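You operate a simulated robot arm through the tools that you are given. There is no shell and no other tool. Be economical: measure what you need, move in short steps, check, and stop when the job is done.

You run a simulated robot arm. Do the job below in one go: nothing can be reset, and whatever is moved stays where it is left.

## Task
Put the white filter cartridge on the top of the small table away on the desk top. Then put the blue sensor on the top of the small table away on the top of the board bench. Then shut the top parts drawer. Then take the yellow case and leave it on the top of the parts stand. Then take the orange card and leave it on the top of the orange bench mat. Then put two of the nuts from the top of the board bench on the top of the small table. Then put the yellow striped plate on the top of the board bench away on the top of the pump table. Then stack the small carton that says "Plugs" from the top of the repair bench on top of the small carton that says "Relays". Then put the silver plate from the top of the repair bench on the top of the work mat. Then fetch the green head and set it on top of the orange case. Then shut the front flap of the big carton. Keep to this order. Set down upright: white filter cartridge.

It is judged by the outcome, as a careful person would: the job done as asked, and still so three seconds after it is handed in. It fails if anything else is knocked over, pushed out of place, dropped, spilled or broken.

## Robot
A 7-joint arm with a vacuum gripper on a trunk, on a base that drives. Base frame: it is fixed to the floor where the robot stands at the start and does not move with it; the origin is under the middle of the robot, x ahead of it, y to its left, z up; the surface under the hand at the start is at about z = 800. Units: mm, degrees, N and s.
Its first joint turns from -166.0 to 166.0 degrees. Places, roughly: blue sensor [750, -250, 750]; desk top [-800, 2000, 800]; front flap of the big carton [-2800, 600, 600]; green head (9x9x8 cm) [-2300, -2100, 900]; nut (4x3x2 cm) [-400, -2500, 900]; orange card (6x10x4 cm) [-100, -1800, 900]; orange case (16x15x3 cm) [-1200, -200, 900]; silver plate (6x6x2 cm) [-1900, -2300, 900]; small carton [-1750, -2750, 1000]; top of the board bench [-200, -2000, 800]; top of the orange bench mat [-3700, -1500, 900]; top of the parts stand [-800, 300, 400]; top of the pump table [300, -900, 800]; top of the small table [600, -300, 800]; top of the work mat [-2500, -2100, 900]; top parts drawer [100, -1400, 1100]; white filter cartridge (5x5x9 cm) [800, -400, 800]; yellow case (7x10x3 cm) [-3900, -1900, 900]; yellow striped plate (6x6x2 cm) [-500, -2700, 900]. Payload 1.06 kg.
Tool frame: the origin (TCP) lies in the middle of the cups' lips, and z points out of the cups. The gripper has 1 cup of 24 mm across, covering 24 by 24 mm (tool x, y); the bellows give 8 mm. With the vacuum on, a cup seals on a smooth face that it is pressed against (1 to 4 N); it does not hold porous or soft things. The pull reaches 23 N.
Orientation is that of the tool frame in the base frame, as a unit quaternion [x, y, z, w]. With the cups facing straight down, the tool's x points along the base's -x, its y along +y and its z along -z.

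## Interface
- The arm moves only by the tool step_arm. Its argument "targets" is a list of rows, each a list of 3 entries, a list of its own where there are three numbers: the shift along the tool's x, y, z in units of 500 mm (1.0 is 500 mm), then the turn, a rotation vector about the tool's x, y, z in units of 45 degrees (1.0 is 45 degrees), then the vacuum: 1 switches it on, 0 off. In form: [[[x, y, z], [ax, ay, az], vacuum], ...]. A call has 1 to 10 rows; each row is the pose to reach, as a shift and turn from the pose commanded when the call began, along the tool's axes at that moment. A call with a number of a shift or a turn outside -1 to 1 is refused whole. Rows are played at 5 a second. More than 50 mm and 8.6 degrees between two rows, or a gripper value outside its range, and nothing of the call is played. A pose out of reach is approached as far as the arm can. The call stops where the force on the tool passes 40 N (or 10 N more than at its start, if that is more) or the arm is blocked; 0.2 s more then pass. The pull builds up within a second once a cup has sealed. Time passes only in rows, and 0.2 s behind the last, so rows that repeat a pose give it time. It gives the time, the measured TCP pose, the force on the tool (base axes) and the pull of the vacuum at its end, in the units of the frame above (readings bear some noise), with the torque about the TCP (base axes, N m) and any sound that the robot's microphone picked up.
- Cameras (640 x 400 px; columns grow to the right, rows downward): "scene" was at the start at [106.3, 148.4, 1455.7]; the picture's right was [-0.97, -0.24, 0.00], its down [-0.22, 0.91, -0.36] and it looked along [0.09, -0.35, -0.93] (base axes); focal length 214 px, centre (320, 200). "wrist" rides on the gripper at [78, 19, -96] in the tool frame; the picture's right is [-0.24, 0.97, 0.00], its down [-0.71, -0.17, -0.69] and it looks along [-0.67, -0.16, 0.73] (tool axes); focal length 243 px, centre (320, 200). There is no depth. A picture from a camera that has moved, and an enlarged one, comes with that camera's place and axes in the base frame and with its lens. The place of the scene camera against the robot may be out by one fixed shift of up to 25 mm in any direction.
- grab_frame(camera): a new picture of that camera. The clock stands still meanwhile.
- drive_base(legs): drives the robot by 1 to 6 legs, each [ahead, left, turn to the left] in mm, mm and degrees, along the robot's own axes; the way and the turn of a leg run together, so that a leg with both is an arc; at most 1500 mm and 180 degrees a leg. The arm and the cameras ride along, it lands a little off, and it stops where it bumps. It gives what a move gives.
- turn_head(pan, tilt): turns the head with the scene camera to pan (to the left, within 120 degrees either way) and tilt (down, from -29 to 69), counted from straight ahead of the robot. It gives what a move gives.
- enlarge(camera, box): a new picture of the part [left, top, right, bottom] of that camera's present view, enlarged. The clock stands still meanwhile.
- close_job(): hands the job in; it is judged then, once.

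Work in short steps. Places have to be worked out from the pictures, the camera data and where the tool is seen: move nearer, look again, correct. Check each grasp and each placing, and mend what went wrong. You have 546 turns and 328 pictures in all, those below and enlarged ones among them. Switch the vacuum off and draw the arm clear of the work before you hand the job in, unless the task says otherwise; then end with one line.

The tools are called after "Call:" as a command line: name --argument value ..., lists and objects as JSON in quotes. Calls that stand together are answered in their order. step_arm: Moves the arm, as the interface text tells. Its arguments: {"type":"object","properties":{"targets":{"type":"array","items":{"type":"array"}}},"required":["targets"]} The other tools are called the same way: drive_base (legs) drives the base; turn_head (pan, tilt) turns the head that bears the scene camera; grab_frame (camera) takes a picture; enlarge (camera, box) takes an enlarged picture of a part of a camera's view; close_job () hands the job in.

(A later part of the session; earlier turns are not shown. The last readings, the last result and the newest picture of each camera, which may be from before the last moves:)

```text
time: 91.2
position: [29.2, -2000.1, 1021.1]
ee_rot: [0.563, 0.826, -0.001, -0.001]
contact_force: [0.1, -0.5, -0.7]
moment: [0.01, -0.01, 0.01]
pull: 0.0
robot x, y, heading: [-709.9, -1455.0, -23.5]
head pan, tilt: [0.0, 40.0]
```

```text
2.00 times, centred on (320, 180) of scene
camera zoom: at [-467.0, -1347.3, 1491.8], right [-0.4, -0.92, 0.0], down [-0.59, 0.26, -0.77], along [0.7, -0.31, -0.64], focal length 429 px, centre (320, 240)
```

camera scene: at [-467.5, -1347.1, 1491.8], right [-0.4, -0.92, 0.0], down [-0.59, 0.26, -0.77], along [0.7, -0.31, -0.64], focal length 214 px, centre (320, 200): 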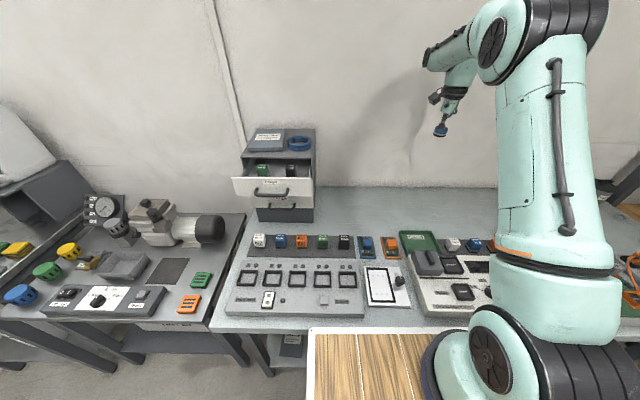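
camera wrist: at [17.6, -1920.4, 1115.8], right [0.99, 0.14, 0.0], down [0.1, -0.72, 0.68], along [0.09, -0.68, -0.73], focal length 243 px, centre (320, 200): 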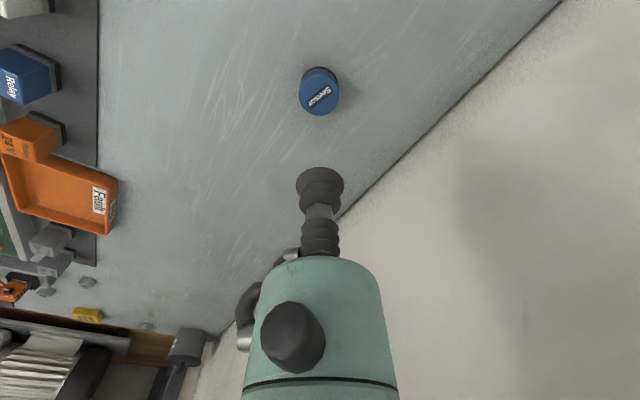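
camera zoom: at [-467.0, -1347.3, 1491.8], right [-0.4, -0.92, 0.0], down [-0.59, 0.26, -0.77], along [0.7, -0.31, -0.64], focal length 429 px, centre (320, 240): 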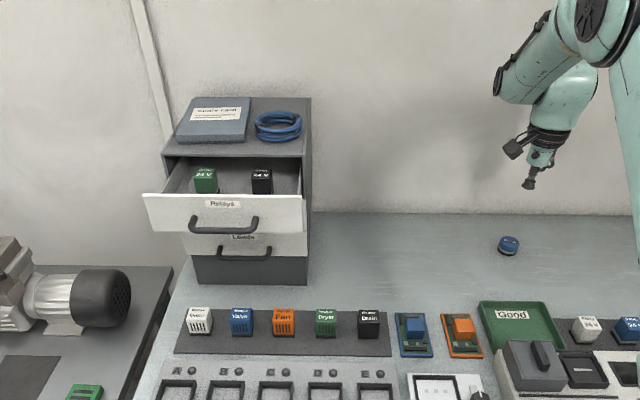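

Sensor is placed. Next the drawer: I retract the arm and turn the hand so that I can later tip it forward with the camera on top.

Call:
step_arm --targets '[[[0.078, -0.015, -0.06], [0, 0, 0.11], 0], [[0.156, -0.03, -0.12], [0, 0, 0.22], 0], [[0.234, -0.045, -0.18], [0, 0, 0.33], 0], [[0.312, -0.06, -0.24], [0, 0, 0.44], 0], [[0.39, -0.075, -0.3], [0, 0, 0.55], 0], [[0.468, -0.09, -0.36], [0, 0, 0.66], 0], [[0.546, -0.105, -0.36], [0, 0, 0.77], 0], [[0.624, -0.12, -0.36], [0, 0, 0.88], 0], [[0.7, -0.135, -0.36], [0, 0, 1.0], 0]]'

Call:
step_arm --targets '[[[0, 0, 0], [0, 0, 0.17], 0], [[0, 0, 0], [0, 0, 0.34], 0], [[0, 0, 0], [0, 0, 0.51], 0], [[0, 0, 0], [0, 0, 0.68], 0], [[0, 0, 0], [0, 0, 0.84], 0], [[0, 0, 0], [0, 0, 1.0], 0]]'

Call:
step_arm --targets '[[[0, 0, 0], [0, 0, 0.17], 0], [[0, 0, 0], [0, 0, 0.34], 0], [[0, 0, 0], [0, 0, 0.51], 0], [[0, 0, 0], [0, 0, 0.68], 0], [[0, 0, 0], [0, 0, 0.84], 0], [[0, 0, 0], [0, 0, 1.0], 0]]'

Call:
drive_base --legs '[[0, 350, 0]]'

Call:
grab_frame --camera "wrist"

Call:
grab_frame --camera "scene"

```text
time: 93.2
position: [-161.5, -1699.9, 1197.2]
ee_rot: [0.837, 0.547, 0.0, 0.0]
contact_force: [1.1, 1.3, -0.1]
moment: [0.0, 0.02, 0.03]
pull: 0.1
robot x, y, heading: [-714.4, -1458.6, -23.8]
head pan, tilt: [0.0, 40.0]
```

```text
time: 94.5
position: [-160.4, -1698.7, 1197.5]
ee_rot: [0.983, 0.185, 0.0, -0.001]
contact_force: [-0.3, -0.6, -0.2]
moment: [0.01, 0.01, -0.01]
pull: 0.1
robot x, y, heading: [-710.9, -1457.7, -23.5]
head pan, tilt: [0.0, 40.0]
```

```text
time: 96.0
position: [-159.9, -1699.5, 1195.8]
ee_rot: [0.979, -0.202, -0.001, -0.002]
contact_force: [-0.1, -2.9, 0.2]
moment: [0.29, -0.04, 0.03]
pull: 0.1
out of reach, approached as far as the arm can: row 3
robot x, y, heading: [-712.5, -1457.5, -23.5]
head pan, tilt: [0.0, 40.0]
```

```text
time: 98.2
position: [-21.3, -1376.7, 1197.8]
ee_rot: [0.978, -0.207, 0.0, 0.0]
contact_force: [-0.1, -0.6, 0.0]
moment: [0.02, 0.02, 0.04]
pull: 0.1
robot x, y, heading: [-574.3, -1140.1, -23.7]
head pan, tilt: [0.0, 40.0]
```

```text
294 pictures are left
camera wrist: at [42.8, -1426.4, 1293.3], right [-0.61, -0.79, 0.0], down [-0.58, 0.44, 0.69], along [-0.54, 0.42, -0.73], focal length 243 px, centre (320, 200)
```

wrist: 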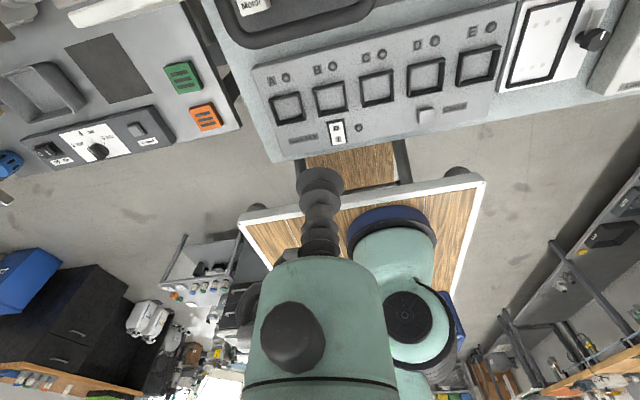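

```text
293 pictures are left
camera scene: at [-324.8, -1024.3, 1491.8], right [-0.4, -0.91, 0.0], down [-0.59, 0.26, -0.77], along [0.7, -0.31, -0.64], focal length 214 px, centre (320, 200)
```

scene: 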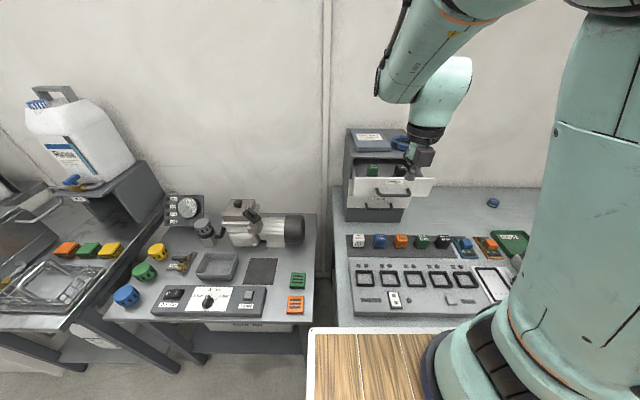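

The drawer handle triangulates to about (42,-1417,1105), straight ahead of the robot. I back off 150 mm and tilt the hand forward to horizontal.

Call:
drive_base --legs '[[-150, 0, 0]]'

Call:
step_arm --targets '[[[0, 0, 0], [0, 0.17, 0], 0], [[0, 0, 0], [0, 0.34, 0], 0], [[0, 0, 0], [0, 0.51, 0], 0], [[0, 0, 0], [0, 0.68, 0], 0], [[0, 0, 0], [0, 0.84, 0], 0], [[0, 0, 0], [0, 1.0, 0], 0]]'

Call:
step_arm --targets '[[[0, 0, 0], [0, 0.17, 0], 0], [[0, 0, 0], [0, 0.34, 0], 0], [[0, 0, 0], [0, 0.51, 0], 0], [[0, 0, 0], [0, 0.68, 0], 0], [[0, 0, 0], [0, 0.84, 0], 0], [[0, 0, 0], [0, 1.0, 0], 0]]'

Call:
grab_frame --camera "wrist"

```text
time: 99.6
position: [-155.6, -1316.6, 1196.8]
ee_rot: [0.978, -0.207, 0.0, 0.001]
contact_force: [-0.1, 0.2, -0.5]
moment: [0.0, -0.02, -0.01]
pull: 0.1
robot x, y, heading: [-706.5, -1077.4, -23.9]
head pan, tilt: [0.0, 40.0]
```

```text
time: 101.0
position: [-155.4, -1317.4, 1195.7]
ee_rot: [0.906, -0.193, 0.371, 0.073]
contact_force: [-0.3, -0.4, -0.3]
moment: [0.0, 0.02, 0.01]
pull: 0.0
robot x, y, heading: [-704.1, -1074.2, -23.9]
head pan, tilt: [0.0, 40.0]
```

```text
time: 102.6
position: [-134.5, -1394.5, 1288.7]
ee_rot: [0.695, -0.229, 0.645, 0.222]
contact_force: [-0.4, 0.5, 0.8]
moment: [-0.04, 0.01, -0.03]
pull: 0.0
out of reach, approached as far as the arm can: row 2, 3, 4, 5, 6
robot x, y, heading: [-708.6, -1074.6, -23.8]
head pan, tilt: [0.0, 40.0]
stopped in row 6: the arm was blocked; the commanded pose is now the measured one
```

```text
292 pictures are left
camera wrist: at [-217.6, -1354.5, 1374.6], right [-0.6, -0.77, -0.22], down [-0.49, 0.57, -0.66], along [0.63, -0.29, -0.72], focal length 243 px, centre (320, 200)
```

wrist: 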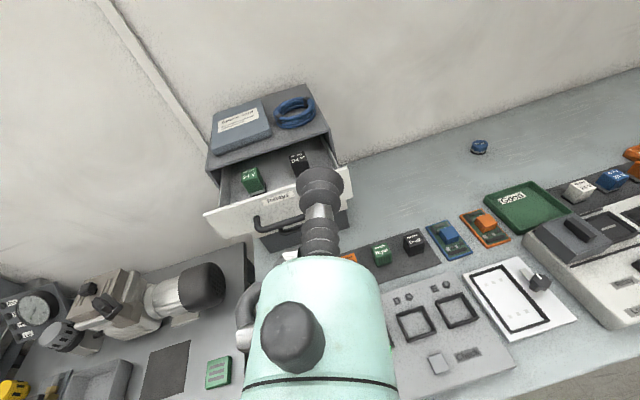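

The hand is nearly horizontal, camera above: a fine view. Handle is at about (38,-1405,1105), panel top about z=1145. I lower in front of the panel's upper part, correcting the yaw.

Call:
step_arm --targets '[[[-0.063, -0.028, 0.02], [0.058, 0, 0], 0], [[-0.126, -0.057, 0.04], [0.116, 0, 0], 0], [[-0.188, -0.085, 0.06], [0.174, 0, 0], 0], [[-0.251, -0.113, 0.08], [0.232, 0, 0], 0], [[-0.314, -0.142, 0.098], [0.29, 0, 0], 0]]'

Call:
grab_frame --camera "wrist"

Call:
grab_frame --camera "scene"

```text
time: 103.8
position: [-44.1, -1370.7, 1165.5]
ee_rot: [0.713, -0.163, 0.665, 0.151]
contact_force: [-0.5, 1.2, 0.2]
moment: [0.0, 0.02, -0.01]
pull: 0.0
out of reach, approached as far as the arm can: row 1, 2, 3, 4, 5
robot x, y, heading: [-705.9, -1074.6, -23.6]
head pan, tilt: [0.0, 40.0]
```

```text
291 pictures are left
camera wrist: at [-134.4, -1348.7, 1249.2], right [-0.44, -0.87, -0.24], down [-0.59, 0.47, -0.66], along [0.68, -0.15, -0.71], focal length 243 px, centre (320, 200)
```

wrist: 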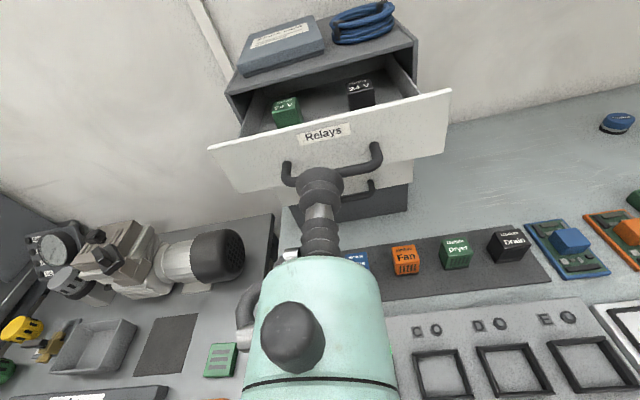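

```text
290 pictures are left
camera scene: at [-460.0, -963.7, 1491.7], right [-0.4, -0.92, 0.0], down [-0.59, 0.26, -0.77], along [0.7, -0.31, -0.64], focal length 214 px, centre (320, 200)
```

scene: 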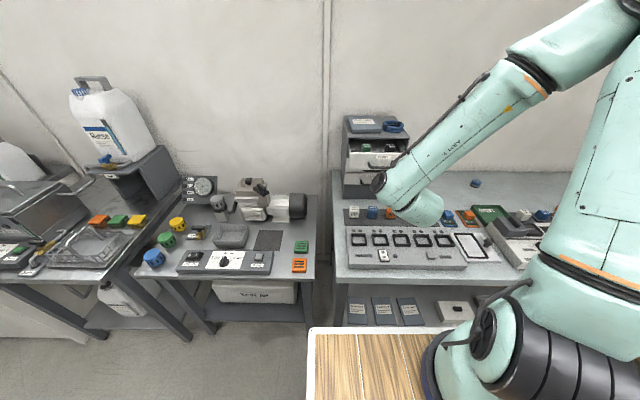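

Panel label (upper panel centre) triangulates to (49,-1415,1132), about 105 mm ahead and 26 mm below the cup. Lower and approach.

Call:
step_arm --targets '[[[-0.026, 0, 0.04], [0, 0, 0], 0], [[-0.05, 0, 0.08], [0, 0, 0], 0], [[-0.05, 0, 0.12], [0, 0, 0], 0]]'

Call:
grab_frame --camera "wrist"

```text
time: 104.6
position: [7.3, -1391.3, 1132.2]
ee_rot: [0.716, -0.153, 0.667, 0.141]
contact_force: [0.0, 0.0, 0.0]
moment: [0.0, 0.0, -0.01]
pull: 0.0
robot x, y, heading: [-704.7, -1075.0, -23.5]
head pan, tilt: [0.0, 40.0]
```

```text
289 pictures are left
camera wrist: at [-83.5, -1373.2, 1217.7], right [-0.41, -0.88, -0.24], down [-0.6, 0.46, -0.66], along [0.69, -0.13, -0.71], focal length 243 px, centre (320, 200)
```

wrist: 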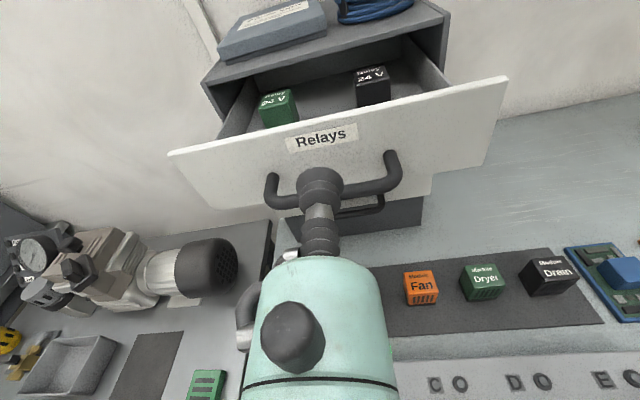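

Aligned just above the handle. Push forward in small steps.

Call:
step_arm --targets '[[[0.005, 0, 0.03], [0, 0, 0], 0], [[0.008, 0, 0.06], [0, 0, 0], 0], [[0.01, 0, 0.085], [0, 0, 0], 0], [[0.011, 0, 0.105], [0, 0, 0], 0], [[0.012, 0, 0.125], [0, 0, 0], 0], [[0.013, 0, 0.145], [0, 0, 0], 0], [[0.014, 0, 0.165], [0, 0, 0], 0], [[0.016, 0, 0.185], [0, 0, 0], 0]]'

Call:
grab_frame --camera "wrist"

```text
time: 106.4
position: [93.1, -1432.4, 1134.9]
ee_rot: [0.715, -0.154, 0.667, 0.142]
contact_force: [-0.2, -0.6, 0.0]
moment: [0.01, -0.01, 0.02]
pull: 0.0
robot x, y, heading: [-705.7, -1075.1, -23.6]
head pan, tilt: [0.0, 40.0]
```

```text
288 pictures are left
camera wrist: at [1.9, -1414.0, 1220.1], right [-0.41, -0.88, -0.24], down [-0.6, 0.46, -0.66], along [0.69, -0.13, -0.71], focal length 243 px, centre (320, 200)
```

wrist: 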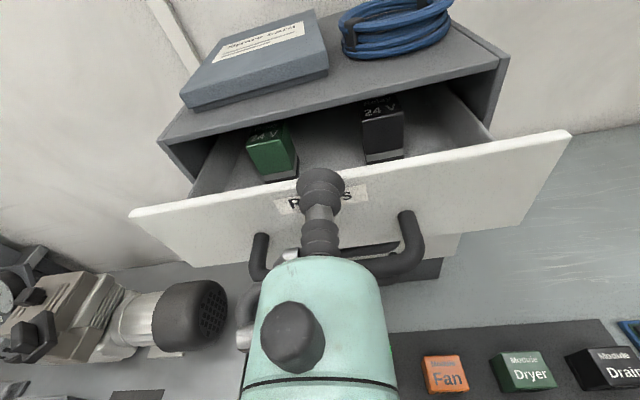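

Contact about now; continue pushing.

Call:
step_arm --targets '[[[0.001, 0, 0.02], [0, 0, 0], 0], [[0.003, 0, 0.04], [0, 0, 0], 0], [[0.004, 0, 0.06], [0, 0, 0], 0], [[0.006, 0, 0.08], [0, 0, 0], 0], [[0.007, 0, 0.1], [0, 0, 0], 0], [[0.009, 0, 0.12], [0, 0, 0], 0], [[0.01, 0, 0.14], [0, 0, 0], 0]]'

Call:
grab_frame --camera "wrist"

```text
time: 107.9
position: [146.6, -1456.4, 1134.1]
ee_rot: [0.717, -0.153, 0.666, 0.139]
contact_force: [-36.0, 7.0, 1.3]
moment: [0.09, -0.08, 0.23]
pull: 0.0
robot x, y, heading: [-705.3, -1077.1, -23.6]
head pan, tilt: [0.0, 40.0]
stopped in row 7: the force on the tool passed its limit at 57 N (the readings are from after the stop); the commanded pose is now the measured one
```

```text
287 pictures are left
camera wrist: at [56.9, -1438.4, 1220.1], right [-0.41, -0.88, -0.24], down [-0.6, 0.46, -0.65], along [0.69, -0.12, -0.72], focal length 243 px, centre (320, 200)
```

wrist: 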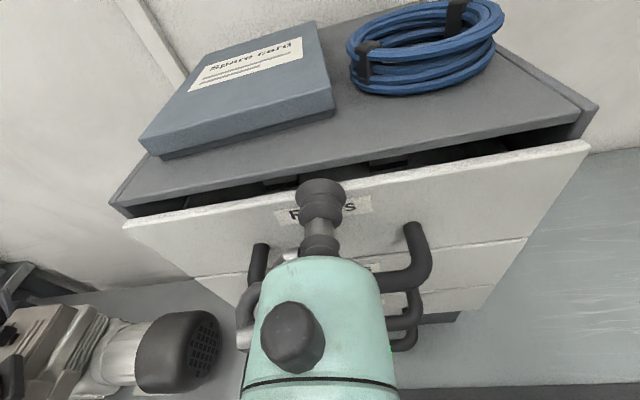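

It hit resistance at 57 N; top panel looks nearly flush with the one below. I press once more gently to see if it moves.

Call:
step_arm --targets '[[[0, 0, -0.004], [0, 0, 0], 0], [[0, 0, 0.004], [0, 0, 0], 0], [[0, 0, 0.01], [0, 0, 0], 0], [[0, 0, 0.016], [0, 0, 0], 0]]'

Call:
enlarge --camera "wrist" --box '[400, 80, 640, 320]'

```text
time: 108.5
position: [147.6, -1456.1, 1136.2]
ee_rot: [0.717, -0.152, 0.666, 0.138]
contact_force: [-35.4, 7.8, 2.5]
moment: [0.07, -0.08, 0.2]
pull: 0.1
robot x, y, heading: [-708.4, -1072.6, -23.6]
head pan, tilt: [0.0, 40.0]
stopped in row 3: the force on the tool passed its limit at 53 N (the readings are from after the stop); the commanded pose is now the measured one
```

```text
1.67 times, centred on (520, 200) of wrist
camera zoom: at [56.9, -1438.5, 1220.7], right [-0.41, -0.88, -0.24], down [-0.6, 0.46, -0.65], along [0.69, -0.12, -0.72], focal length 404 px, centre (-13, 200)
```

zoom: 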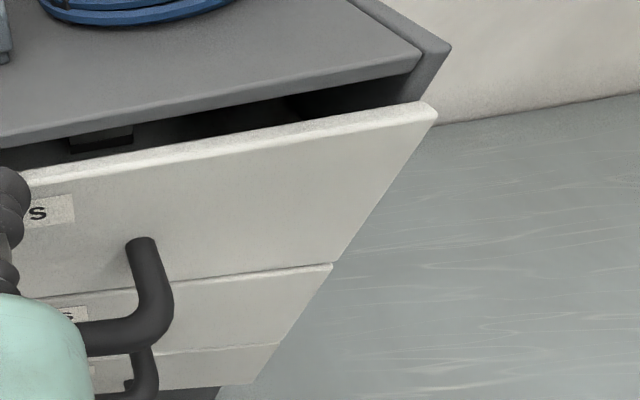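

Both panels are flush and it no longer moves. Back the hand off and check from the head.

Call:
step_arm --targets '[[[0, 0, -0.05], [0, 0, 0], 0], [[0, 0, -0.13], [0, 0, 0], 0], [[0, 0, -0.22], [0, 0, 0], 0], [[0.05, 0, -0.3], [0, 0, 0], 0], [[0.12, 0, -0.36], [0, 0, 0], 0]]'

Call:
grab_frame --camera "wrist"

Call:
enlarge --camera "scene" --box '[300, 90, 460, 240]'

```text
time: 109.8
position: [-10.5, -1389.3, 1208.8]
ee_rot: [0.717, -0.152, 0.666, 0.139]
contact_force: [0.0, -0.4, 0.0]
moment: [0.02, -0.02, -0.03]
pull: 0.1
robot x, y, heading: [-710.3, -1072.7, -23.7]
head pan, tilt: [0.0, 40.0]
```

```text
285 pictures are left
camera wrist: at [-101.3, -1371.2, 1293.4], right [-0.41, -0.88, -0.24], down [-0.6, 0.46, -0.66], along [0.69, -0.12, -0.72], focal length 243 px, centre (320, 200)
```

wrist: 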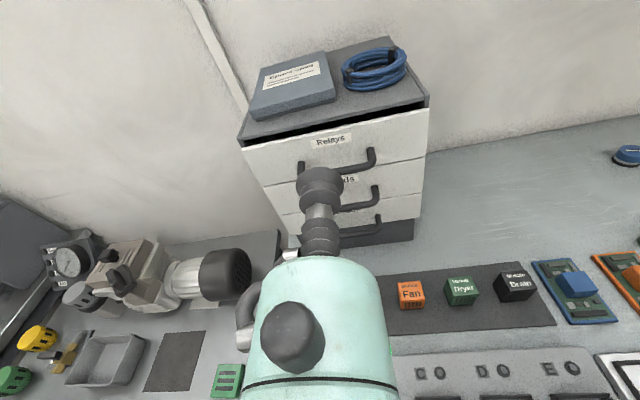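

```text
2.67 times, centred on (380, 165) of scene
camera zoom: at [-460.4, -963.8, 1491.8], right [-0.4, -0.92, 0.0], down [-0.59, 0.26, -0.77], along [0.7, -0.31, -0.64], focal length 572 px, centre (160, 293)
```

zoom: 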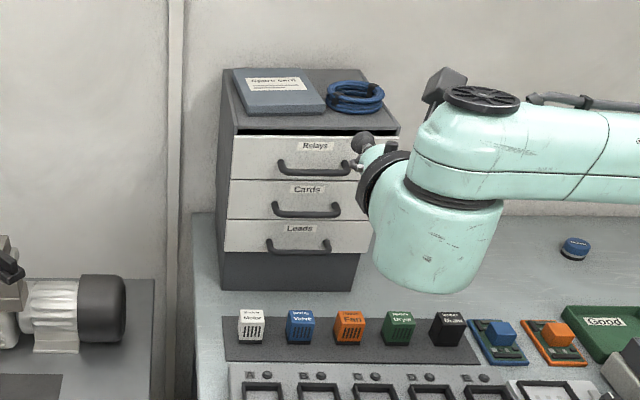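

Drawer is shut. Now tilt the hand back to pointing down.

Call:
step_arm --targets '[[[0.02, 0, -0.03], [0, -0.17, 0], 0], [[0.04, 0, -0.06], [0, -0.34, 0], 0], [[0.06, 0, -0.09], [0, -0.51, 0], 0], [[0.06, 0, -0.12], [0, -0.68, 0], 0], [[0.06, 0, -0.15], [0, -0.84, 0], 0], [[0.06, 0, -0.18], [0, -1.0, 0], 0]]'

Call:
step_arm --targets '[[[0, 0, 0], [0, -0.17, 0], 0], [[0, 0, 0], [0, -0.34, 0], 0], [[0, 0, 0], [0, -0.51, 0], 0], [[0, 0, 0], [0, -0.68, 0], 0], [[0, 0, 0], [0, -0.84, 0], 0], [[0, 0, 0], [0, -0.91, 0], 0]]'

Call:
turn_head --pan -119 --tilt 25

Call:
grab_frame --camera "scene"

```text
time: 111.2
position: [-91.0, -1350.7, 1245.0]
ee_rot: [0.917, -0.194, 0.341, 0.07]
contact_force: [-0.3, -0.2, 0.2]
moment: [0.0, 0.04, -0.01]
pull: 0.1
robot x, y, heading: [-706.7, -1073.2, -23.7]
head pan, tilt: [0.0, 40.0]
```

```text
time: 112.5
position: [-90.3, -1351.1, 1243.9]
ee_rot: [0.978, -0.207, -0.002, -0.002]
contact_force: [-0.4, -0.6, -0.7]
moment: [0.0, -0.02, -0.02]
pull: 0.2
robot x, y, heading: [-707.0, -1073.3, -23.6]
head pan, tilt: [0.0, 40.0]
```

```text
time: 114.5
position: [-89.4, -1351.0, 1244.9]
ee_rot: [0.978, -0.206, -0.002, -0.002]
contact_force: [-0.3, 0.1, -0.2]
moment: [0.01, 0.0, -0.06]
pull: 0.0
robot x, y, heading: [-713.4, -1074.2, -23.6]
head pan, tilt: [-119.0, 25.0]
```

```text
283 pictures are left
camera scene: at [-611.8, -985.5, 1515.2], right [-0.61, 0.79, 0.0], down [0.34, 0.26, -0.91], along [-0.72, -0.55, -0.42], focal length 214 px, centre (320, 200)
```

scene: 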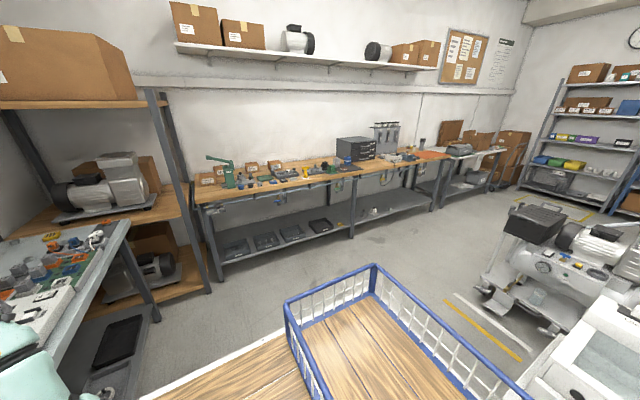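

The far repair bench ends with the orange mat. I drive out of the aisle, turn to face the bench, and slide along it toward the mat end.

Call:
drive_base --legs '[[0, -600, 0], [-425, -268, 0], [0, 0, -90], [0, -900, 0]]'

Call:
turn_head --pan -40 --tilt 30

Call:
grab_frame --camera "scene"

```text
time: 128.7
position: [-2543.2, -1937.0, 1244.6]
ee_rot: [-0.538, 0.843, -0.001, 0.003]
contact_force: [0.1, -0.7, 0.0]
moment: [0.0, 0.0, 0.01]
pull: 0.0
robot x, y, heading: [-2256.4, -1323.6, -114.6]
head pan, tilt: [-119.0, 25.0]
```

```text
time: 130.3
position: [-2543.1, -1937.5, 1244.9]
ee_rot: [-0.538, 0.843, 0.0, 0.003]
contact_force: [-0.6, -0.5, -0.8]
moment: [0.0, 0.02, 0.01]
pull: 0.1
robot x, y, heading: [-2259.4, -1325.4, -114.9]
head pan, tilt: [-40.0, 30.0]
```

```text
282 pictures are left
camera scene: at [-2195.4, -1549.5, 1507.2], right [-0.43, 0.9, 0.0], down [0.45, 0.21, -0.87], along [-0.78, -0.37, -0.5], focal length 214 px, centre (320, 200)
```

scene: 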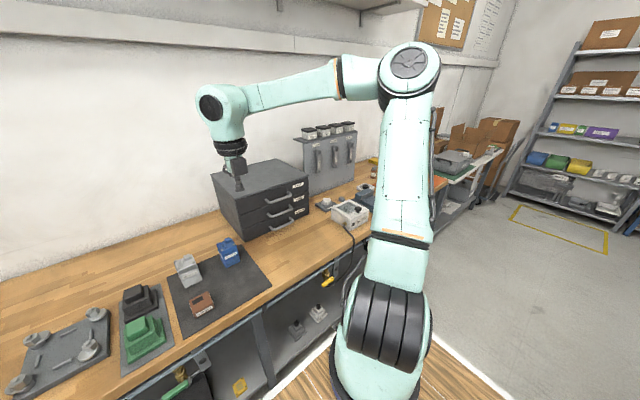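

Retract and raise the arm before sliding further past the drawers and tool holder.

Call:
step_arm --targets '[[[-0.08, 0, -0.04], [0, 0, 0], 0], [[-0.16, 0, -0.08], [0, 0, 0], 0], [[-0.24, 0, -0.12], [0, 0, 0], 0], [[-0.3, 0, -0.16], [0, 0, 0], 0]]'

Call:
drive_base --legs '[[0, -1000, 0]]'

Call:
turn_head --pan -10 --tilt 35

Call:
grab_frame --camera "scene"

```text
time: 131.3
position: [-2480.6, -1799.2, 1324.7]
ee_rot: [-0.538, 0.843, 0.001, 0.003]
contact_force: [0.4, -0.5, 0.1]
moment: [0.03, -0.01, -0.02]
pull: 0.0
robot x, y, heading: [-2256.6, -1326.9, -115.0]
head pan, tilt: [-40.0, 30.0]
```

```text
time: 136.4
position: [-3376.2, -1384.7, 1325.9]
ee_rot: [-0.536, 0.844, 0.0, 0.002]
contact_force: [-0.3, -0.1, -0.7]
moment: [0.0, -0.03, 0.02]
pull: 0.0
robot x, y, heading: [-3148.4, -910.9, -115.1]
head pan, tilt: [-40.0, 30.0]
```

```text
time: 137.3
position: [-3377.0, -1384.8, 1325.7]
ee_rot: [-0.536, 0.844, -0.001, 0.002]
contact_force: [0.0, -0.6, -0.5]
moment: [0.01, -0.01, 0.0]
pull: 0.0
robot x, y, heading: [-3149.9, -909.9, -114.8]
head pan, tilt: [-10.0, 35.0]
```

```text
281 pictures are left
camera scene: at [-3058.1, -1169.9, 1499.4], right [-0.82, 0.57, 0.0], down [0.33, 0.47, -0.82], along [-0.47, -0.67, -0.57], focal length 214 px, centre (320, 200)
```

scene: 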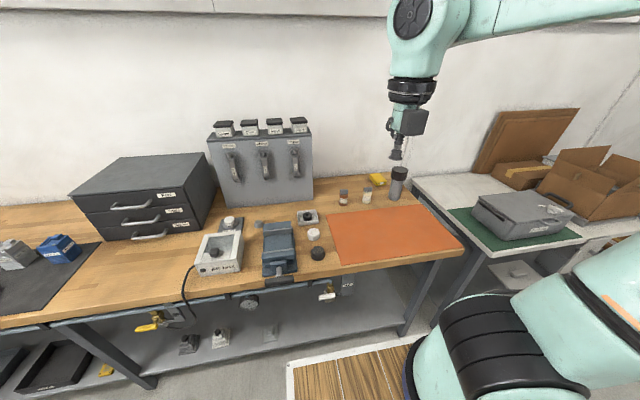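

Call:
enlarge --camera "scene" --box '[290, 140, 450, 240]'

Call:
grab_frame --camera "wrist"

```text
4.00 times, centred on (370, 190) of scene
camera zoom: at [-3058.1, -1169.9, 1499.4], right [-0.82, 0.57, 0.0], down [0.33, 0.47, -0.82], along [-0.47, -0.67, -0.57], focal length 858 px, centre (120, 240)
```

zoom: 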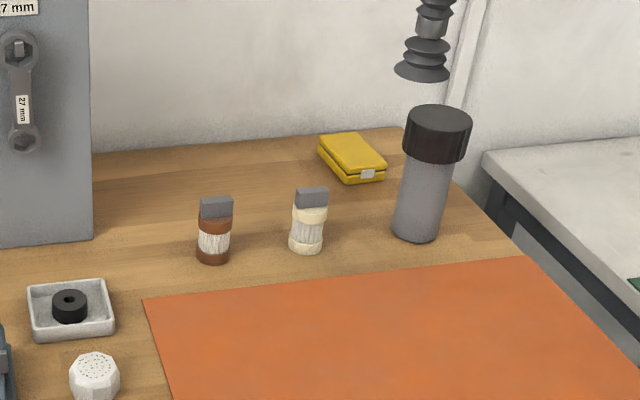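

```text
279 pictures are left
camera wrist: at [-3428.4, -1447.5, 1420.9], right [-0.78, 0.63, 0.0], down [0.45, 0.57, 0.69], along [0.43, 0.53, -0.73], focal length 243 px, centre (320, 200)
```

wrist: 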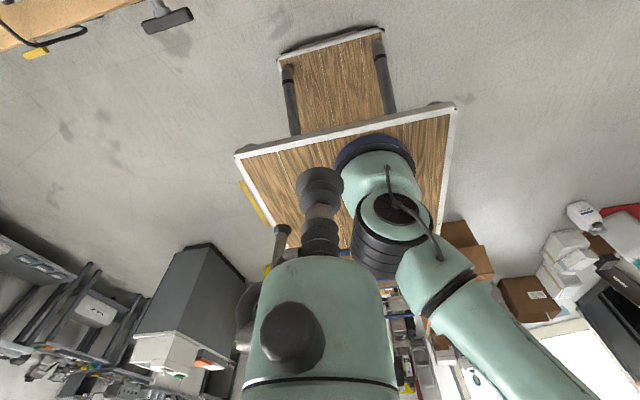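

The yellow case sits at the back of the bench near (-3977,-1883). I move the robot right 320 and ahead 180 to reach it.

Call:
drive_base --legs '[[0, -320, 0], [180, 0, 0]]'

Call:
grab_frame --camera "scene"

```text
time: 140.6
position: [-3743.6, -1413.3, 1324.9]
ee_rot: [-0.537, 0.844, -0.001, 0.003]
contact_force: [0.2, -0.6, -0.6]
moment: [0.01, -0.01, -0.03]
pull: 0.3
robot x, y, heading: [-3516.6, -941.3, -114.7]
head pan, tilt: [-10.0, 35.0]
```

```text
278 pictures are left
camera scene: at [-3426.0, -1198.0, 1499.4], right [-0.82, 0.57, 0.0], down [0.33, 0.47, -0.82], along [-0.47, -0.67, -0.57], focal length 214 px, centre (320, 200)
```

scene: 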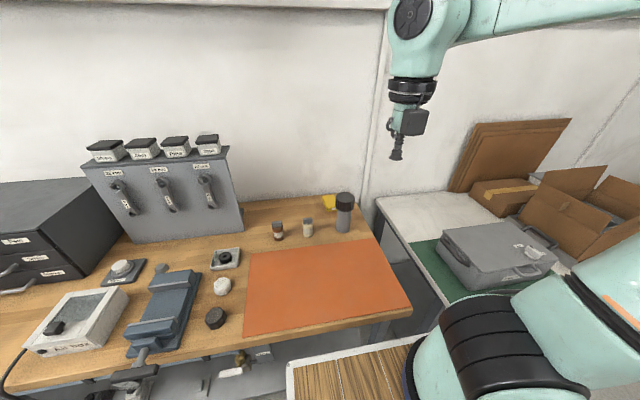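

Triangulated: case top at about (-3957,-1868,888). I extend over it while turning the hand back so the camera sits on the near side.

Call:
step_arm --targets '[[[0.08, 0, 0], [0, 0, -0.165], 0], [[0.16, 0, 0], [0, 0, -0.33], 0], [[0.24, 0, 0], [0, 0, -0.5], 0], [[0.32, 0, 0], [0, 0, -0.665], 0], [[0.41, 0, 0], [0, 0, -0.83], 0], [[0.5, 0, 0], [0, 0, -1.0], 0]]'

Call:
step_arm --targets '[[[0, 0, 0], [0, 0, -0.165], 0], [[0, 0, 0], [0, 0, -0.33], 0], [[0, 0, 0], [0, 0, -0.5], 0], [[0, 0, 0], [0, 0, -0.665], 0], [[0, 0, 0], [0, 0, -0.83], 0], [[0, 0, 0], [0, 0, -1.0], 0]]'

Call:
step_arm --targets '[[[0, 0.03, 0], [0, 0, -0.165], 0], [[0, 0.11, 0.02], [0, 0, -0.33], 0], [[0, 0.2, 0.04], [0, 0, -0.5], 0], [[0, 0.29, 0.06], [0, 0, -0.665], 0], [[0, 0.38, 0.08], [0, 0, -0.83], 0], [[0, 0.44, 0.1], [0, 0, -1.0], 0]]'

Call:
grab_frame --camera "wrist"

```text
time: 142.0
position: [-3850.2, -1639.5, 1325.9]
ee_rot: [0.819, -0.574, 0.001, -0.001]
contact_force: [0.0, 1.2, 0.5]
moment: [-0.01, -0.01, 0.04]
pull: 0.0
robot x, y, heading: [-3517.4, -941.7, -115.2]
head pan, tilt: [-10.0, 35.0]
```

```text
time: 143.4
position: [-3849.4, -1639.3, 1323.6]
ee_rot: [0.976, -0.217, 0.002, -0.001]
contact_force: [0.7, 0.6, -0.6]
moment: [0.01, 0.0, -0.02]
pull: 0.1
robot x, y, heading: [-3516.7, -939.6, -114.9]
head pan, tilt: [-10.0, 35.0]
```

```text
time: 144.8
position: [-3949.7, -1797.8, 1262.3]
ee_rot: [0.985, 0.175, 0.002, 0.0]
contact_force: [0.5, 0.6, -0.4]
moment: [-0.03, -0.04, 0.02]
pull: 0.0
out of reach, approached as far as the arm can: row 5, 6
robot x, y, heading: [-3517.9, -941.8, -114.7]
head pan, tilt: [-10.0, 35.0]
```

```text
277 pictures are left
camera wrist: at [-3871.2, -1788.2, 1358.5], right [0.11, -0.99, 0.0], down [-0.73, -0.08, 0.68], along [-0.68, -0.08, -0.73], focal length 243 px, centre (320, 200)
```

wrist: 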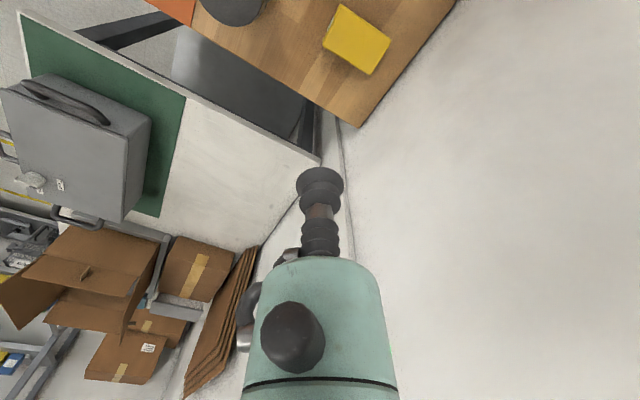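

Case seen at (-3945,-1858). Slightly out of reach at this height, so I edge the base 60 mm closer.

Call:
drive_base --legs '[[60, 0, 0]]'

Call:
grab_frame --camera "wrist"

```text
time: 145.8
position: [-3976.8, -1850.8, 1261.8]
ee_rot: [0.985, 0.172, 0.003, 0.0]
contact_force: [0.0, 1.3, 0.1]
moment: [0.0, -0.01, -0.01]
pull: 0.1
robot x, y, heading: [-3543.8, -990.7, -114.8]
head pan, tilt: [-10.0, 35.0]
```

```text
276 pictures are left
camera wrist: at [-3897.9, -1842.9, 1358.0], right [0.11, -0.99, 0.0], down [-0.73, -0.08, 0.68], along [-0.68, -0.07, -0.73], focal length 243 px, centre (320, 200)
```

wrist: 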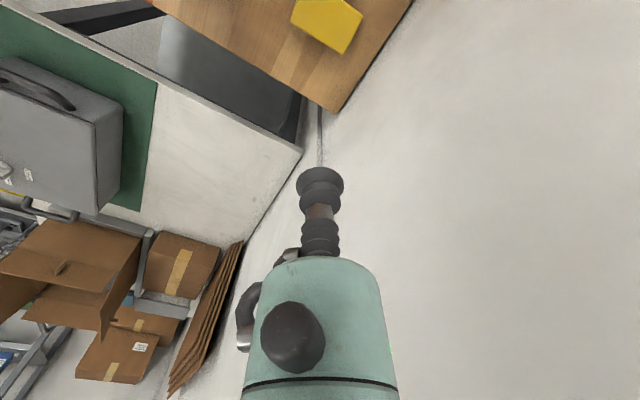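

Call:
step_arm --targets '[[[0.02, 0.015, 0.08], [0, 0, 0], 0], [[0.045, 0.035, 0.16], [0, 0, 0], 0], [[0.045, 0.035, 0.25], [0, 0, 0], 0], [[0.045, 0.035, 0.34], [0, 0, 0], 0], [[0.045, 0.035, 0.43], [0, 0, 0], 0], [[0.045, 0.035, 0.52], [0, 0, 0], 0], [[0.045, 0.035, 0.6], [0, 0, 0], 0]]'

Call:
grab_frame --camera "wrist"

```text
time: 147.3
position: [-3947.6, -1861.7, 963.0]
ee_rot: [0.985, 0.173, 0.003, 0.0]
contact_force: [-0.3, -0.6, 1.1]
moment: [0.01, 0.02, 0.01]
pull: 0.1
robot x, y, heading: [-3543.4, -991.3, -115.0]
head pan, tilt: [-10.0, 35.0]
```

```text
275 pictures are left
camera wrist: at [-3869.8, -1853.0, 1057.9], right [0.11, -0.99, 0.0], down [-0.73, -0.08, 0.68], along [-0.68, -0.07, -0.73], focal length 243 px, centre (320, 200)
```

wrist: 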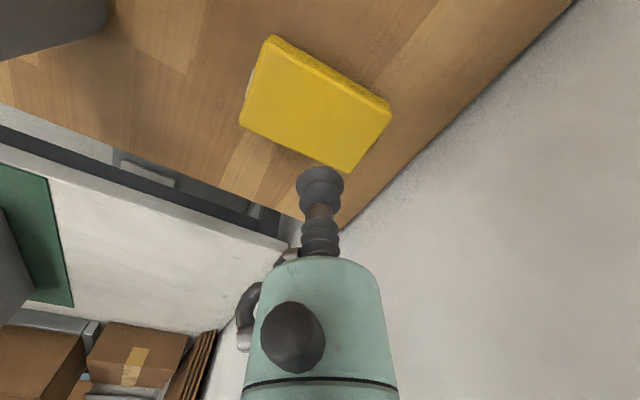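

Centre the cup and descend with vacuum on.

Call:
step_arm --targets '[[[0.014, -0.003, 0.06], [0, 0, 0], 1], [[0.014, -0.003, 0.11], [0, 0, 0], 1], [[0.014, -0.003, 0.13], [0, 0, 0], 1], [[0.014, -0.003, 0.142], [0, 0, 0], 1], [[0.014, -0.003, 0.152], [0, 0, 0], 1], [[0.014, -0.003, 0.152], [0, 0, 0], 1], [[0.014, -0.003, 0.152], [0, 0, 0], 1]]'

```text
time: 148.9
position: [-3940.7, -1856.7, 886.2]
ee_rot: [0.985, 0.172, 0.003, 0.001]
contact_force: [0.1, -6.9, 17.2]
moment: [0.01, 0.03, -0.01]
pull: 22.7
robot x, y, heading: [-3539.3, -994.4, -114.8]
head pan, tilt: [-10.0, 35.0]
```

Sealed. Lift and retract with the case.

Call:
step_arm --targets '[[[0, 0, -0.03], [0, 0, 0], 1], [[0, 0, -0.12], [0, 0, 0], 1], [[0, 0, -0.21], [0, 0, 0], 1], [[0, 0, -0.3], [0, 0, 0], 1], [[0.04, -0.04, -0.36], [0, 0, 0], 1], [[0.08, -0.08, -0.43], [0, 0, 0], 1], [[0.13, -0.13, -0.49], [0, 0, 0], 1], [[0.18, -0.18, -0.55], [0, 0, 0], 1], [[0.23, -0.23, -0.61], [0, 0, 0], 1], [[0.28, -0.28, -0.66], [0, 0, 0], 1]]'

Call:
step_arm --targets '[[[0.06, -0.06, 0], [0, 0, 0], 1], [[0.12, -0.12, 0], [0, 0, 0], 1], [[0.18, -0.18, 0], [0, 0, 0], 1], [[0.24, -0.24, 0], [0, 0, 0], 1]]'

Call:
turn_head --pan 119 --tilt 25

Call:
grab_frame --camera "scene"

Call:
turn_head --pan -119 --tilt 25

Call:
grab_frame --camera "scene"

```text
time: 151.2
position: [-3858.8, -1676.3, 1215.9]
ee_rot: [0.985, 0.173, 0.002, -0.001]
contact_force: [0.6, -0.9, -1.2]
moment: [0.02, -0.01, 0.01]
pull: 22.8
robot x, y, heading: [-3542.7, -993.6, -114.9]
head pan, tilt: [-10.0, 35.0]
```

```text
time: 152.2
position: [-3788.1, -1523.1, 1218.9]
ee_rot: [0.985, 0.172, 0.002, -0.001]
contact_force: [-0.3, 0.0, -1.6]
moment: [0.05, -0.02, 0.0]
pull: 23.3
robot x, y, heading: [-3543.6, -992.7, -115.2]
head pan, tilt: [-10.0, 35.0]
```

```text
time: 154.2
position: [-3786.9, -1523.2, 1219.8]
ee_rot: [0.985, 0.172, 0.001, -0.001]
contact_force: [0.1, 0.6, -1.5]
moment: [-0.05, 0.04, -0.01]
pull: 23.2
robot x, y, heading: [-3543.0, -994.9, -115.1]
head pan, tilt: [119.0, 25.0]
```

```text
274 pictures are left
camera scene: at [-3309.3, -1174.1, 1515.2], right [0.07, -1.0, 0.0], down [-0.42, -0.03, -0.91], along [0.9, 0.06, -0.42], focal length 214 px, centre (320, 200)
```

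scene: 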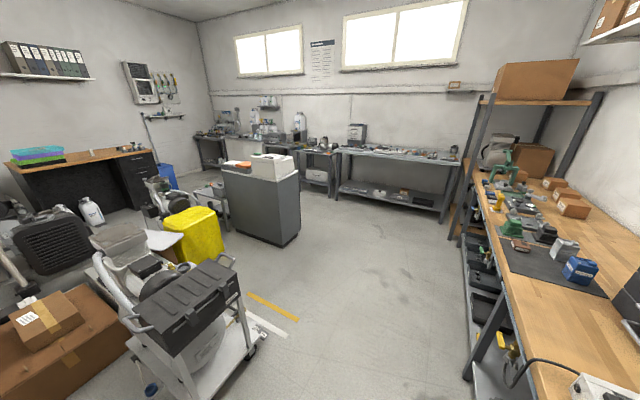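

```text
time: 157.6
position: [-3787.9, -1524.4, 1219.2]
ee_rot: [0.985, 0.172, 0.002, 0.0]
contact_force: [-0.8, -0.3, -1.4]
moment: [-0.01, -0.03, -0.01]
pull: 22.8
robot x, y, heading: [-3542.4, -992.2, -114.8]
head pan, tilt: [-119.0, 25.0]
```

```text
273 pictures are left
camera scene: at [-3455.4, -1106.1, 1515.2], right [0.81, 0.59, 0.0], down [0.25, -0.34, -0.91], along [-0.53, 0.73, -0.42], focal length 214 px, centre (320, 200)
```

scene: 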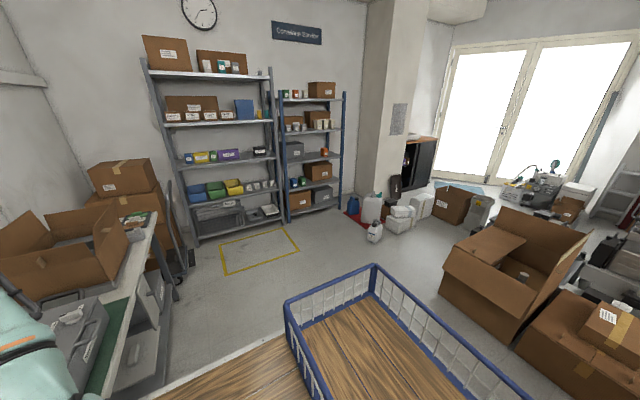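

Holding the case. The parts stand is the low console near (-800,300), best approached from near the start spot facing back. I retrace the route in stages.

Call:
step_arm --targets '[[[0, 0, -0.06], [0, 0, 0], 1], [[0, 0, -0.12], [0, 0, 0], 1]]'

Call:
drive_base --legs '[[-180, 0, 0], [0, 1100, 0], [-40, 1046, 0], [0, 0, 90]]'

```text
time: 158.2
position: [-3785.5, -1522.8, 1278.0]
ee_rot: [0.985, 0.172, 0.003, 0.0]
contact_force: [-0.7, -0.3, -0.3]
moment: [0.03, -0.04, 0.03]
pull: 22.9
robot x, y, heading: [-3544.4, -997.6, -114.8]
head pan, tilt: [-119.0, 25.0]
```

```text
time: 173.7
position: [-979.9, -1894.3, 1278.0]
ee_rot: [0.565, 0.825, 0.002, -0.002]
contact_force: [1.3, -0.2, -1.8]
moment: [0.01, 0.03, -0.02]
pull: 22.7
robot x, y, heading: [-1513.9, -1665.5, -23.5]
head pan, tilt: [-119.0, 25.0]
```

Call:
drive_base --legs '[[512, 512, 0], [92, 945, 0], [67, 609, 0], [0, 0, 178.5]]'

Call:
turn_head --pan 0 --tilt 45

Call:
grab_frame --camera "scene"

```text
time: 192.3
position: [-601.7, 216.4, 1279.1]
ee_rot: [0.807, -0.591, 0.002, 0.002]
contact_force: [0.9, 0.5, -1.2]
moment: [0.01, 0.02, -0.05]
pull: 23.2
robot x, y, heading: [-83.7, -48.6, 152.8]
head pan, tilt: [-119.0, 25.0]
```

```text
time: 194.3
position: [-601.7, 217.2, 1277.5]
ee_rot: [0.807, -0.591, 0.002, 0.002]
contact_force: [0.2, -0.5, -1.1]
moment: [-0.02, 0.01, 0.0]
pull: 22.5
robot x, y, heading: [-80.8, -49.2, 153.2]
head pan, tilt: [0.0, 45.0]
```

```text
272 pictures are left
camera scene: at [-348.3, -160.0, 1484.6], right [0.46, 0.89, 0.0], down [0.63, -0.32, -0.71], along [-0.63, 0.32, -0.71], focal length 214 px, centre (320, 200)
```

scene: 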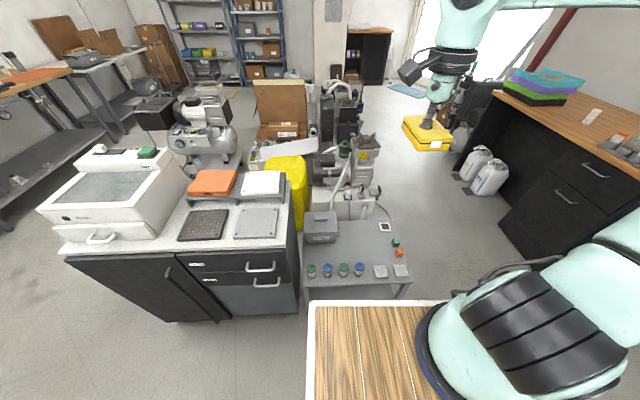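

The parts stand's free centre is about (-850,400). I move the case above it.

Call:
step_arm --targets '[[[-0.072, 0.052, 0], [0, 0, 0], 1], [[-0.144, 0.104, 0], [0, 0, 0], 1], [[-0.216, 0.156, 0], [0, 0, 0], 1], [[-0.288, 0.208, 0], [0, 0, 0], 1], [[-0.36, 0.26, 0], [0, 0, 0], 1], [[-0.43, 0.312, 0], [0, 0, 0], 1], [[-0.5, 0.364, 0], [0, 0, 0], 1], [[-0.5, 0.364, 0.09], [0, 0, 0], 1], [[-0.5, 0.364, 0.18], [0, 0, 0], 1], [[-0.5, 0.364, 0.27], [0, 0, 0], 1]]'

Call:
grab_frame --camera "wrist"

Call:
grab_frame --camera "scene"

```text
time: 196.5
position: [-852.4, 398.1, 1139.5]
ee_rot: [0.807, -0.591, 0.002, 0.001]
contact_force: [0.4, -0.6, -0.4]
moment: [0.02, 0.03, 0.01]
pull: 23.2
robot x, y, heading: [-83.3, -45.3, 152.7]
head pan, tilt: [0.0, 45.0]
```

```text
271 pictures are left
camera wrist: at [-847.3, 318.5, 1235.9], right [-1.0, -0.07, 0.0], down [-0.05, 0.73, 0.68], along [-0.05, 0.68, -0.73], focal length 243 px, centre (320, 200)
```

wrist: 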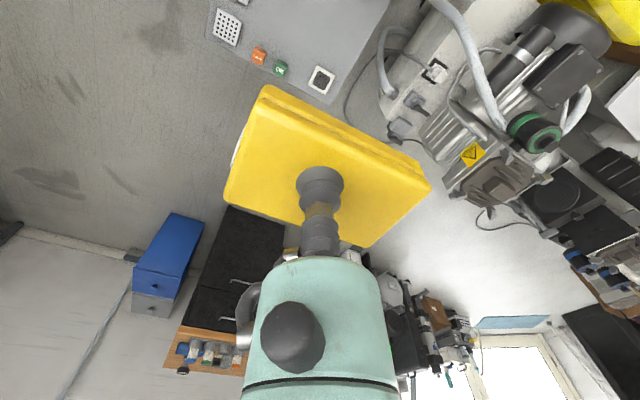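

```text
270 pictures are left
camera scene: at [-348.0, -160.3, 1484.6], right [0.46, 0.89, 0.0], down [0.63, -0.32, -0.71], along [-0.63, 0.32, -0.71], focal length 214 px, centre (320, 200)
```

scene: 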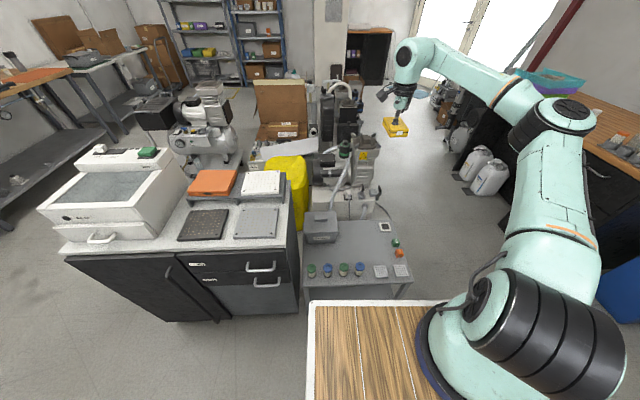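

Target is the clear middle of the stand, top about z=475. Descend to about 650 and check.

Call:
step_arm --targets '[[[0, 0, 0.097], [0, 0, 0], 1], [[0, 0, 0.194], [0, 0, 0], 1], [[0, 0, 0.291], [0, 0, 0], 1], [[0, 0, 0.388], [0, 0, 0], 1], [[0, 0, 0.485], [0, 0, 0], 1], [[0, 0, 0.582], [0, 0, 0], 1], [[0, 0, 0.679], [0, 0, 0], 1], [[0, 0, 0.776], [0, 0, 0], 1], [[0, 0, 0.873], [0, 0, 0], 1], [[0, 0, 0.97], [0, 0, 0], 1]]'

Call:
grab_frame --camera "wrist"

Call:
grab_frame --camera "scene"

```text
time: 198.7
position: [-847.0, 393.6, 724.8]
ee_rot: [0.807, -0.591, 0.002, 0.001]
contact_force: [-0.2, -0.1, -1.3]
moment: [0.0, -0.03, 0.04]
pull: 23.1
out of reach, approached as far as the arm can: row 9, 10
robot x, y, heading: [-84.7, -50.5, 153.0]
head pan, tilt: [0.0, 45.0]
```

```text
269 pictures are left
camera wrist: at [-842.5, 313.5, 822.1], right [-1.0, -0.07, 0.0], down [-0.05, 0.73, 0.68], along [-0.05, 0.68, -0.73], focal length 243 px, centre (320, 200)
```

wrist: 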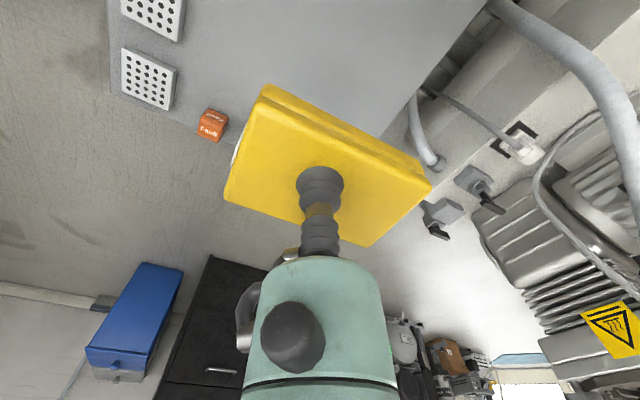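

```text
268 pictures are left
camera scene: at [-348.3, -160.0, 1484.6], right [0.46, 0.89, 0.0], down [0.63, -0.32, -0.71], along [-0.63, 0.32, -0.71], focal length 214 px, centre (320, 200)
```

scene: 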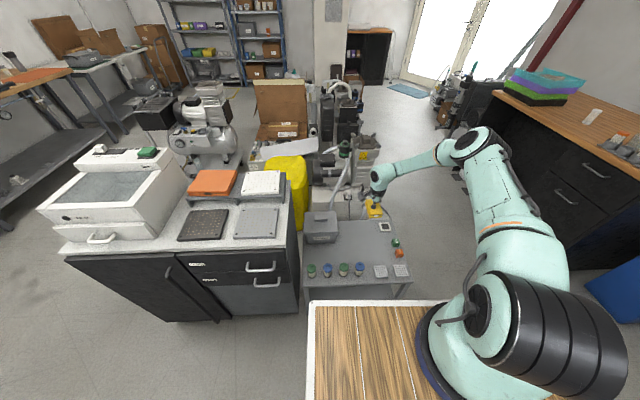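

The arm can't reach that low at this distance; I need to be about 160 mm closer. Pull the hand back and up, then drive ahead.

Call:
step_arm --targets '[[[0, 0, -0.09], [0, 0, 0], 1], [[0, 0, -0.18], [0, 0, 0], 1], [[0, 0, -0.27], [0, 0, 0], 1], [[0.07, -0.07, -0.27], [0, 0, 0], 1], [[0.14, -0.14, -0.27], [0, 0, 0], 1], [[0.21, -0.21, -0.27], [0, 0, 0], 1], [[0.28, -0.286, -0.27], [0, 0, 0], 1]]'

Call:
drive_base --legs '[[160, 0, 0]]'

Call:
grab_frame --camera "scene"

```text
refused: row 7 steps farther than a row can; nothing moved
```

```text
time: 200.1
position: [-989.4, 468.4, 725.4]
ee_rot: [0.807, -0.59, 0.001, 0.0]
contact_force: [0.0, 0.2, -0.8]
moment: [0.01, 0.02, -0.02]
pull: 22.8
robot x, y, heading: [-225.4, 26.4, 152.7]
head pan, tilt: [0.0, 45.0]
```

```text
267 pictures are left
camera scene: at [-491.1, -86.5, 1484.6], right [0.46, 0.89, 0.0], down [0.63, -0.32, -0.71], along [-0.63, 0.32, -0.71], focal length 214 px, centre (320, 200)
```

scene: 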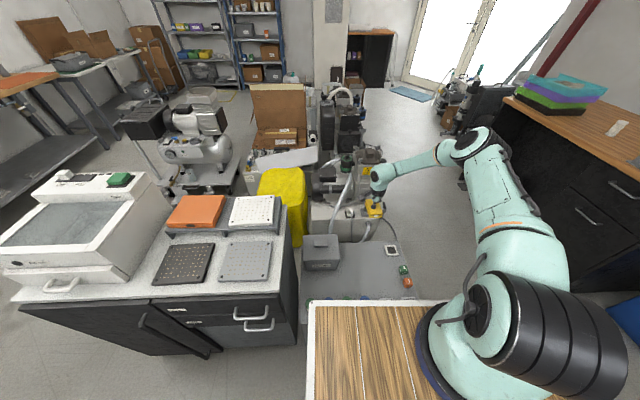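

The arm step was refused but the drive went; forces show no contact. Check the wrist before moving.

Call:
grab_frame --camera "wrist"

```text
266 pictures are left
camera wrist: at [-984.8, 387.3, 822.2], right [-1.0, -0.07, 0.0], down [-0.05, 0.73, 0.68], along [-0.05, 0.68, -0.73], focal length 243 px, centre (320, 200)
```

wrist: 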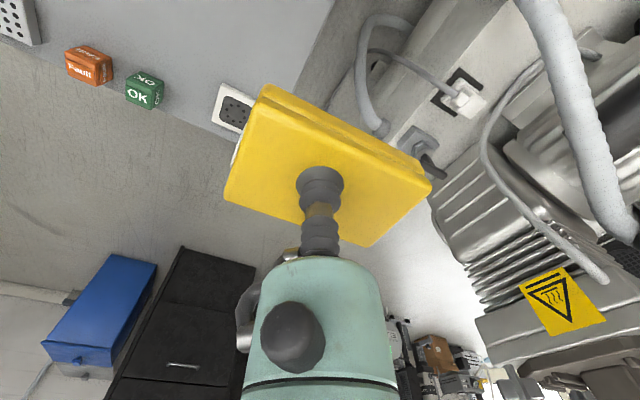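

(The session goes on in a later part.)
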